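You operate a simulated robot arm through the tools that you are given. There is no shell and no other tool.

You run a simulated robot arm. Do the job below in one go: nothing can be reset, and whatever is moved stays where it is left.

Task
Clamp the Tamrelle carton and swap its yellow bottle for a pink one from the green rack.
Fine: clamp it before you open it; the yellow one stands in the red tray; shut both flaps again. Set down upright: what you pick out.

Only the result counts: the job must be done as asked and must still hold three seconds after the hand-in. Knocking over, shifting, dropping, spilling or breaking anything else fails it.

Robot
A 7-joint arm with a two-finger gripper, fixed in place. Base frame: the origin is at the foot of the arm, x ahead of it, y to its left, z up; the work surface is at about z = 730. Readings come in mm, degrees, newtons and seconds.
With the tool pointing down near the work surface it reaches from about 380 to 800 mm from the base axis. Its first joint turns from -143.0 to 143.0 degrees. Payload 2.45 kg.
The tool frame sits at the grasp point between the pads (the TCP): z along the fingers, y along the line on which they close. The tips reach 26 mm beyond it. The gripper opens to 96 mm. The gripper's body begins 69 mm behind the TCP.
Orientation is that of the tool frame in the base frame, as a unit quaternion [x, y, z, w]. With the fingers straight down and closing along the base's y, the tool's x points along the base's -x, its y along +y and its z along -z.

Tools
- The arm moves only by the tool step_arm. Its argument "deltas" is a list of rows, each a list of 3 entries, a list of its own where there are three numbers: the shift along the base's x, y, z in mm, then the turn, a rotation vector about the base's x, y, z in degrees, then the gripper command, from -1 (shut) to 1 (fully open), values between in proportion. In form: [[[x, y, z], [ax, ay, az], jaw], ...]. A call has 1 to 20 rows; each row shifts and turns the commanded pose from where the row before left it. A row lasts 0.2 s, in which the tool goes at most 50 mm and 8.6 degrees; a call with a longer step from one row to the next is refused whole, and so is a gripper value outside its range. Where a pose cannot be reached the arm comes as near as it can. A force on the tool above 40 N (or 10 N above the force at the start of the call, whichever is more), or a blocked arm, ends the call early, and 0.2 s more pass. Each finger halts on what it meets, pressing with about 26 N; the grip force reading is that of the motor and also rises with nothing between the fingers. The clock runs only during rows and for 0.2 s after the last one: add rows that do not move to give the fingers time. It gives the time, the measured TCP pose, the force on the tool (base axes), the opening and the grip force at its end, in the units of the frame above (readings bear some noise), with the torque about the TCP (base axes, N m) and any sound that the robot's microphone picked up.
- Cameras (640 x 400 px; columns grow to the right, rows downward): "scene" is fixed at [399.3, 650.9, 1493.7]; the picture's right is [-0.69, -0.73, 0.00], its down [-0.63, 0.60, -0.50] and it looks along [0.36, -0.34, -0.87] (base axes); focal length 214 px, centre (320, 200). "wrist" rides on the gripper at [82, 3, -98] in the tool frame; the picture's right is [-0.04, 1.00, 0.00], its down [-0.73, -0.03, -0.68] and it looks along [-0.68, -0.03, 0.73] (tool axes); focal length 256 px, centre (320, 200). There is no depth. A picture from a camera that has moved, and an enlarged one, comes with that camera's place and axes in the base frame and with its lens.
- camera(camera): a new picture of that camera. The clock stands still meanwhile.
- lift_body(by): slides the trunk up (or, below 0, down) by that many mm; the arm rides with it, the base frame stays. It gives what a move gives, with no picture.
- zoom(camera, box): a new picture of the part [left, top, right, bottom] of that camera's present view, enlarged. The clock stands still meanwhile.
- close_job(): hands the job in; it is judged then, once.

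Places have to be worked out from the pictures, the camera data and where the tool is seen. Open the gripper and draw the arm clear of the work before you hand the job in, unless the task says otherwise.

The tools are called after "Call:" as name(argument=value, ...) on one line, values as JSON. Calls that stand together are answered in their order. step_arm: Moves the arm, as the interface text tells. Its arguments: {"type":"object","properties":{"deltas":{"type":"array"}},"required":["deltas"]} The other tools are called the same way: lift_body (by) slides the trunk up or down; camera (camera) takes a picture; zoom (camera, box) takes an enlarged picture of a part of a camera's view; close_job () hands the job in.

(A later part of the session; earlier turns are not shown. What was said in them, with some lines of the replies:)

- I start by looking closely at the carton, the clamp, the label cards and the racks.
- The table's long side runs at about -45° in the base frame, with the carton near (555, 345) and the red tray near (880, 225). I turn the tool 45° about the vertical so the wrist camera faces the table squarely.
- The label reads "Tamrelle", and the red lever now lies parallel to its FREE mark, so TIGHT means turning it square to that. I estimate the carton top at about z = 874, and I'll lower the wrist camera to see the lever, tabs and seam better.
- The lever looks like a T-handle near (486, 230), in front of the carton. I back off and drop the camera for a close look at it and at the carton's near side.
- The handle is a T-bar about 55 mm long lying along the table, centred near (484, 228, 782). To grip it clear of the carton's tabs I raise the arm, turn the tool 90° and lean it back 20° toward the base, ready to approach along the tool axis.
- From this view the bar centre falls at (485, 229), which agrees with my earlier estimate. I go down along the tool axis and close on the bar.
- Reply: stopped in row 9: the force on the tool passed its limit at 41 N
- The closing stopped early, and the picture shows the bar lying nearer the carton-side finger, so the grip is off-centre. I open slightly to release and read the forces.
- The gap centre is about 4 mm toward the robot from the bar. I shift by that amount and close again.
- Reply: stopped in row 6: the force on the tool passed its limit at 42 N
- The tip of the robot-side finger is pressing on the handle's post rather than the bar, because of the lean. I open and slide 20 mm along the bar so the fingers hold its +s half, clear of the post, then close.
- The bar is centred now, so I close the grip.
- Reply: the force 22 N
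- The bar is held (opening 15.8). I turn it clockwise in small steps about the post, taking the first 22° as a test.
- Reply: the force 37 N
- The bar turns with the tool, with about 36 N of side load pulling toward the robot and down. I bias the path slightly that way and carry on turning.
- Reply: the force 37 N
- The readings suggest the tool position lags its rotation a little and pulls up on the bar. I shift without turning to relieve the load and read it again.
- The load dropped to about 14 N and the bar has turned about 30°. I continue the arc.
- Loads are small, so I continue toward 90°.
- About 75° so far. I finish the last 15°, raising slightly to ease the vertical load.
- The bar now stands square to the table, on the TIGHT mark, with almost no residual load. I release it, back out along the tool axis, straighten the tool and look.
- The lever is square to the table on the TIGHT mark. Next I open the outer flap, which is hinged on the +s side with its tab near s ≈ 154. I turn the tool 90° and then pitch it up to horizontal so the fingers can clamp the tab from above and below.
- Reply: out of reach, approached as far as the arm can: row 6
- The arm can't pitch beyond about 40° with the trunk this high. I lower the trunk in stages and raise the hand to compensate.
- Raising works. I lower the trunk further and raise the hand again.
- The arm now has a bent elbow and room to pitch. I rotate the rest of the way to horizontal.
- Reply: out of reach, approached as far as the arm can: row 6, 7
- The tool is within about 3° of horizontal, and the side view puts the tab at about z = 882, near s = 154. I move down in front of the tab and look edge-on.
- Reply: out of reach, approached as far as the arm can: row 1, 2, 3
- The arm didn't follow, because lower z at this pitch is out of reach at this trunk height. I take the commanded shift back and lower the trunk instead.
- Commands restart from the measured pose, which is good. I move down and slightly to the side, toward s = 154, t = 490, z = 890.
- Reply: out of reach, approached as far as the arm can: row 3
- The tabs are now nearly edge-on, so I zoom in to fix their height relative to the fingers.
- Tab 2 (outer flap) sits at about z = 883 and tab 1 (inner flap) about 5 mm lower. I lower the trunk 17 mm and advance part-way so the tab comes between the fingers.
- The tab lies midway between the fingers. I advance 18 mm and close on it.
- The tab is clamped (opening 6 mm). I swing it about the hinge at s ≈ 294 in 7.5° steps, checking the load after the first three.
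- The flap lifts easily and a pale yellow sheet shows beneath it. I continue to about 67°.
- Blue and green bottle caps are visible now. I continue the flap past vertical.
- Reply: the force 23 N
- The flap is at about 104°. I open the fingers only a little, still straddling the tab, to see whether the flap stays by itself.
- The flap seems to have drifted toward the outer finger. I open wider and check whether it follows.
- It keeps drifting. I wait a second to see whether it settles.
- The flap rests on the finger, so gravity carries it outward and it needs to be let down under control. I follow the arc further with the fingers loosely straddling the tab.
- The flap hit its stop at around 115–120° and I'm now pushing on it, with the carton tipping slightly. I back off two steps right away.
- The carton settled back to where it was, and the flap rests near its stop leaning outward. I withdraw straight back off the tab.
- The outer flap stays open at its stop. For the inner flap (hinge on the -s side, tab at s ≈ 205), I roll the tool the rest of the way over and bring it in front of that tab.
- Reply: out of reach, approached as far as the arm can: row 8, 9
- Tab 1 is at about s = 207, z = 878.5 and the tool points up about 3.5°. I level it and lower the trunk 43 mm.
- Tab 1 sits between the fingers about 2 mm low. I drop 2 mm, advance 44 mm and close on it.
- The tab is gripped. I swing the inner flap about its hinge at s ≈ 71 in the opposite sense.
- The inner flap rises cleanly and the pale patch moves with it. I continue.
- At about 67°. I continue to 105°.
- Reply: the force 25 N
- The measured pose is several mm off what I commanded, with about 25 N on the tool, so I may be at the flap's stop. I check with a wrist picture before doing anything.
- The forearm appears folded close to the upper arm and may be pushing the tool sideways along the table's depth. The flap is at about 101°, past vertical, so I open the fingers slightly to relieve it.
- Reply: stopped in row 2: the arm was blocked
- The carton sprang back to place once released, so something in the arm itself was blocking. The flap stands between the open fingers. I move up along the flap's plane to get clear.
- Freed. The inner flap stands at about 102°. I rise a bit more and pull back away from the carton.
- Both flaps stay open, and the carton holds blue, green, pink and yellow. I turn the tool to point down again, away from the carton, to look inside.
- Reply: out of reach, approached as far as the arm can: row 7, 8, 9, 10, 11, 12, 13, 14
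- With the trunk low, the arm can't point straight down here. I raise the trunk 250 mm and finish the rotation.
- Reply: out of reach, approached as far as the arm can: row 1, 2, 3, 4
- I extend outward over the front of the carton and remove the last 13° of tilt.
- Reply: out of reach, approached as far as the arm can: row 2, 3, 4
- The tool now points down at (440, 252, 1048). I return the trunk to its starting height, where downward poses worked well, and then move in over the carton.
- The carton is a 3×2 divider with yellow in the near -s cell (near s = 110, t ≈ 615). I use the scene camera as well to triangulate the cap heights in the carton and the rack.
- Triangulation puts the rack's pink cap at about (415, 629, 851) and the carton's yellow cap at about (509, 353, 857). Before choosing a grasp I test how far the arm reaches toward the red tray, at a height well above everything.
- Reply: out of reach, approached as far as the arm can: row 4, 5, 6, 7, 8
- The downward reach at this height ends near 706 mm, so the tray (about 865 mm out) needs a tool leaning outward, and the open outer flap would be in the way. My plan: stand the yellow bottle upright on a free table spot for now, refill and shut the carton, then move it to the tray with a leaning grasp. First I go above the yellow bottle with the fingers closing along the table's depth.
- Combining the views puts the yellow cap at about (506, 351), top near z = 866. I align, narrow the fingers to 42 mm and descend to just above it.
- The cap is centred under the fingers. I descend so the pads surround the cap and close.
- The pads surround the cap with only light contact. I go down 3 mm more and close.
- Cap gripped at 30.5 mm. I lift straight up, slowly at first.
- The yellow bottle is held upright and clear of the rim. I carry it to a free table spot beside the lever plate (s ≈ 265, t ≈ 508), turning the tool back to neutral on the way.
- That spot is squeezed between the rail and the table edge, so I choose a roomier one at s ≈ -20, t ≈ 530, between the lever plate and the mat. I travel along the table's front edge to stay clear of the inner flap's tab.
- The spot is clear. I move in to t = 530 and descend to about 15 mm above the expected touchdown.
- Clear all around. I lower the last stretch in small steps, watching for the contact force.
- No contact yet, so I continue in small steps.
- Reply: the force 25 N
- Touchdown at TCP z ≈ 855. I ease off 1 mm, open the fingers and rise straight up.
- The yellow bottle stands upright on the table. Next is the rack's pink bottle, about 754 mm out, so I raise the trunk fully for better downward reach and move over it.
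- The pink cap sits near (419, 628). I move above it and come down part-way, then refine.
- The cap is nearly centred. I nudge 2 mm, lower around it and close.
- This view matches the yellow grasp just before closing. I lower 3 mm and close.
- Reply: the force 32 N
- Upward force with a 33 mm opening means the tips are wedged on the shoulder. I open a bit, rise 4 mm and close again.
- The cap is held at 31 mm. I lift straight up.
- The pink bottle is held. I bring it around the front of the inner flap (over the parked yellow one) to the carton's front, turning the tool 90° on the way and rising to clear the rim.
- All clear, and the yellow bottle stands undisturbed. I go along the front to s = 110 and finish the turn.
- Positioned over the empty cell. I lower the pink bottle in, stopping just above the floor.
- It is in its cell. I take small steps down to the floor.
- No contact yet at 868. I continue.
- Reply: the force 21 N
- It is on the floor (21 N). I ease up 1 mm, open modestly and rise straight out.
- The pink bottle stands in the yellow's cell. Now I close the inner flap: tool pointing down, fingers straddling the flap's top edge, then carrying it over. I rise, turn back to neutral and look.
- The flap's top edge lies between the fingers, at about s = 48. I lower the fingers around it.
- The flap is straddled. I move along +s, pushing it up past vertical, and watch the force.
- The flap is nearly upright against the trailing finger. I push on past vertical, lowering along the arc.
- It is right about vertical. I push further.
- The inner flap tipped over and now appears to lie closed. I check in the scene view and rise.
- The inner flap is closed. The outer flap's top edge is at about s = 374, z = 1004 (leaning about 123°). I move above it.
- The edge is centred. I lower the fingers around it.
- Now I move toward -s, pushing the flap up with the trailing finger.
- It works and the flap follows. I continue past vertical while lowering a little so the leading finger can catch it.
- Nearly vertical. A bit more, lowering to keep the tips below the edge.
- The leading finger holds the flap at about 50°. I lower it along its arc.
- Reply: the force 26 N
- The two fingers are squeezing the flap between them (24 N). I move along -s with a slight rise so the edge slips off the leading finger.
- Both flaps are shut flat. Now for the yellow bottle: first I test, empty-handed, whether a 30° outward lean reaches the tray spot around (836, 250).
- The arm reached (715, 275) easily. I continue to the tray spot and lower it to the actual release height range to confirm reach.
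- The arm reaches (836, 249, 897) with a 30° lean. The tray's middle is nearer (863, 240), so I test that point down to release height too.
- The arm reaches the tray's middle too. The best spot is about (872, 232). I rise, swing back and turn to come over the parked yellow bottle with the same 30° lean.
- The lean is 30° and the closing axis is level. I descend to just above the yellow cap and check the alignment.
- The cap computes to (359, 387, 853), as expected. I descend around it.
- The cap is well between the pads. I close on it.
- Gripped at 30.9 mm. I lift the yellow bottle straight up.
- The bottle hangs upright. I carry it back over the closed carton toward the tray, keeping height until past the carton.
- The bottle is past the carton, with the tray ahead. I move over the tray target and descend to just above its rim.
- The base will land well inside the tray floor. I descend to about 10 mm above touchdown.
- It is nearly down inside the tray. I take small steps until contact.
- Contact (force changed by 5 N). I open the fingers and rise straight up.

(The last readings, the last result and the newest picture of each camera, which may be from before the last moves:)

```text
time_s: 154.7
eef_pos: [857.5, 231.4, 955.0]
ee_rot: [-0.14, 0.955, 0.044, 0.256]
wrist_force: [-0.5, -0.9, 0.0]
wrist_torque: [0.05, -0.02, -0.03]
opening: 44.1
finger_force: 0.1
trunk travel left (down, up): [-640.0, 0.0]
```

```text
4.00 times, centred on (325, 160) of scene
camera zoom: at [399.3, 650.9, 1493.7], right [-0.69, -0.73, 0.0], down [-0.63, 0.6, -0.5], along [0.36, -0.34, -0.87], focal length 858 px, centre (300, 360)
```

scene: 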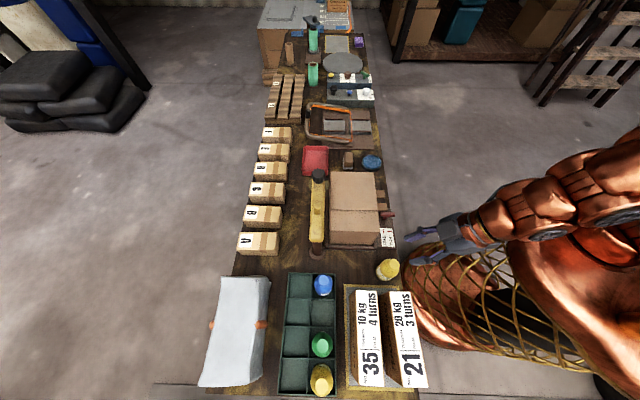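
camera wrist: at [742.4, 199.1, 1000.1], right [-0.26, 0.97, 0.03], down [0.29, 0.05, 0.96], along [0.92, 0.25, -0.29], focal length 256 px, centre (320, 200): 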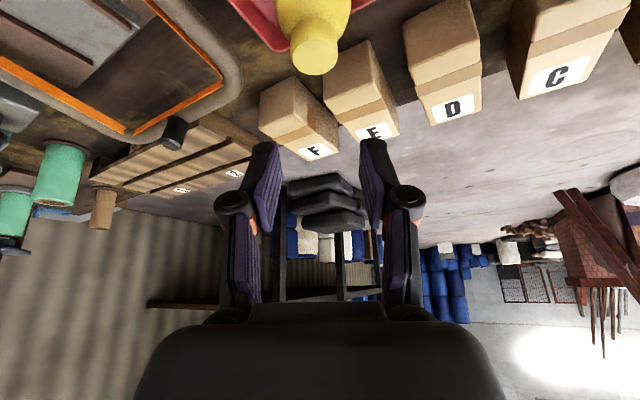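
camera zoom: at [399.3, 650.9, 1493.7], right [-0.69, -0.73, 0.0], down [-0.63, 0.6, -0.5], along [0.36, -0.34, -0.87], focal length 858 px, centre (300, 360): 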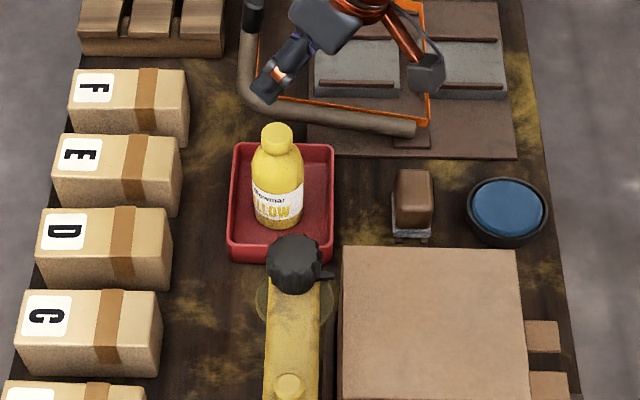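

The yellow bottle stands upright in the tray. I retract the arm well clear, back over the front of the table, and open the gripper.

Call:
step_arm(deltas=[[[-15, 3, 40], [0, 0, 0], 0], [[-20, 3, 40], [0, 0, 0], 0], [[-45, 2, 5], [0, 0, 0], 0.3], [[-45, 2, 5], [0, 0, 0], 0.3], [[-45, 2, 5], [0, 0, 0], 0.6], [[-45, 2, 5], [0, 0, 0], 1], [[-45, 0, 5], [0, 0, 4], 1], [[-45, -5, 5], [0, 0, 5], 1], [[-45, -5, 5], [0, 0, 5], 1], [[-40, -5, 5], [0, 0, 5], 1], [[-40, -5, 5], [0, 0, 5], 1], [[0, 0, 0], [0, 0, 0], 1]])

Call:
camera(camera="wrist")

Call:
camera(camera="scene")

Call:
zoom(camera="scene", box=[280, 120, 420, 260])

```text
time_s: 157.3
eef_pos: [427.6, 225.6, 1079.8]
ee_rot: [-0.337, 0.905, 0.097, 0.242]
wrist_force: [0.2, 0.6, -0.1]
wrist_torque: [-0.02, 0.0, -0.02]
opening: 96.0
finger_force: 0.0
trunk travel left (down, up): [-640.0, 0.0]
```

```text
taken
camera wrist: at [336.5, 148.0, 1124.5], right [-0.63, 0.78, 0.03], down [0.25, 0.16, 0.96], along [0.74, 0.61, -0.29], focal length 256 px, centre (320, 200)
```

wrist: 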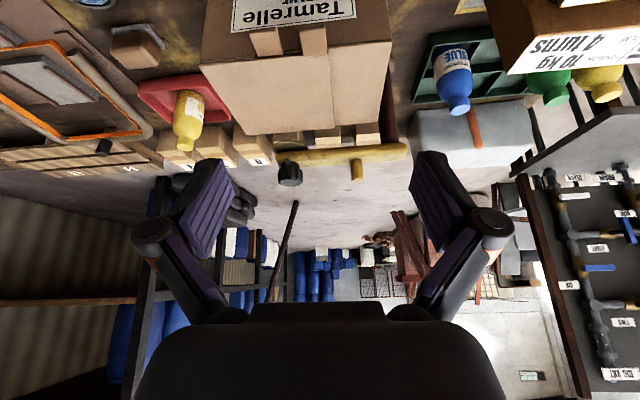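

```text
taken
```

scene: 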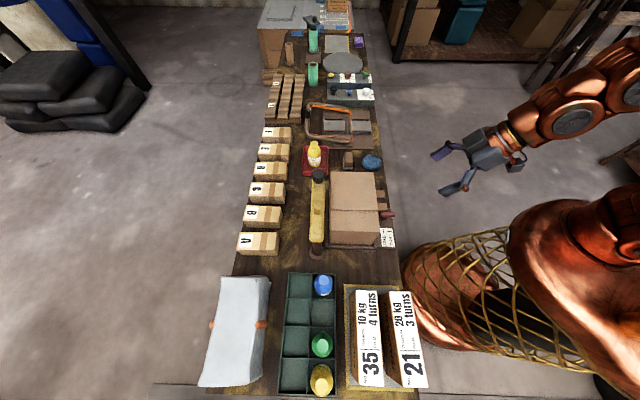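

```text
2.86 times, centred on (350, 190) of scene
camera zoom: at [399.3, 650.9, 1493.7], right [-0.69, -0.73, 0.0], down [-0.63, 0.6, -0.5], along [0.36, -0.34, -0.87], focal length 613 px, centre (234, 229)
```

zoom: 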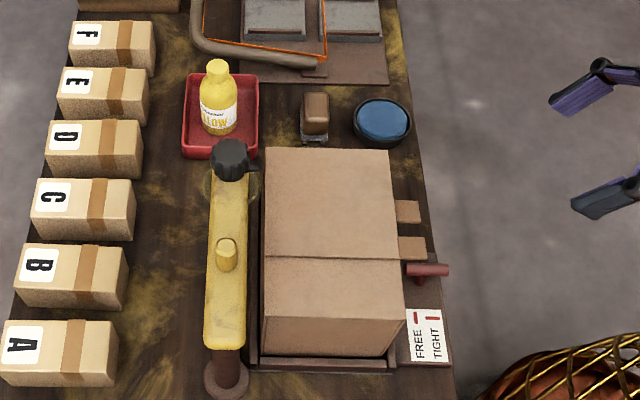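

Everything looks in place. One last close look at the flaps and the lever before handing in.

Call:
zoom(camera="wrist", box=[130, 0, 410, 170])

Call:
zoom(camera="scene", box=[320, 160, 410, 250])

```text
2.29 times, centred on (270, 85) of wrist
camera zoom: at [336.5, 148.0, 1124.5], right [-0.63, 0.78, 0.03], down [0.25, 0.16, 0.96], along [0.74, 0.61, -0.29], focal length 585 px, centre (434, 463)
```

zoom: 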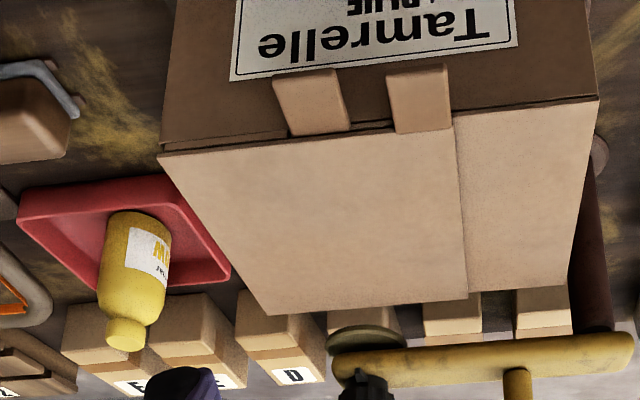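

```text
4.44 times, centred on (365, 205) of scene
camera zoom: at [399.3, 650.9, 1493.7], right [-0.69, -0.73, 0.0], down [-0.63, 0.6, -0.5], along [0.36, -0.34, -0.87], focal length 953 px, centre (120, 178)
```

zoom: 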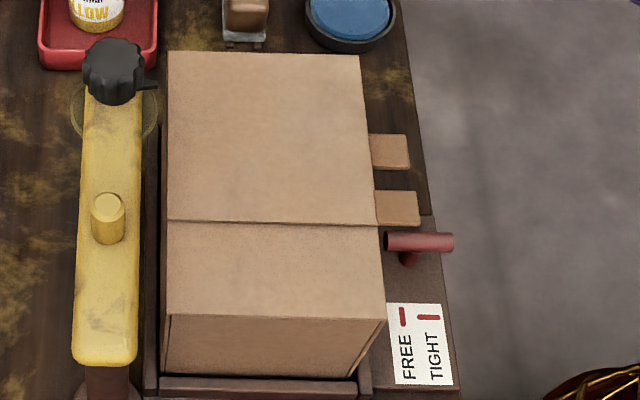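

Both flaps lie shut, the lever is on TIGHT, the yellow bottle is upright in the red tray, the pink one is in the carton, and the arm is clear with the gripper open. I hand the job in.

Call:
close_job()

```text
The job is handed in.
```

I clamped the Tamrelle carton, swapped its yellow bottle for a pink one from the green rack, and handed the job in. I don't have a verdict back yet. The last pictures before the hand-in show:

- **Clamp:** the red lever is square to the table, on its TIGHT mark. I turned it before opening any flap.
- **Pink bottle:** it stands upright in the cell the yellow one came from.
- **Yellow bottle:** it stands upright in the red tray.
- **Flaps:** both are shut again, the inner one first and the outer one over it.
- **Arm:** it is drawn back clear of the work with the gripper open.

- **Carton pushed while opening:** the carton tipped or shifted slightly twice. Once I pushed the outer flap against its stop, and once the arm jammed while opening the inner flap. It settled back into place both times.
- **Flaps closing:** I let the flaps drop shut at the end rather than lowering them all the way.
- **Yellow bottle parked first:** the open flap was in the way of the tray, so I stood the yellow bottle on a free spot on the table and moved it to the tray after shutting the carton.

Nothing else looks knocked over or moved in the final views.
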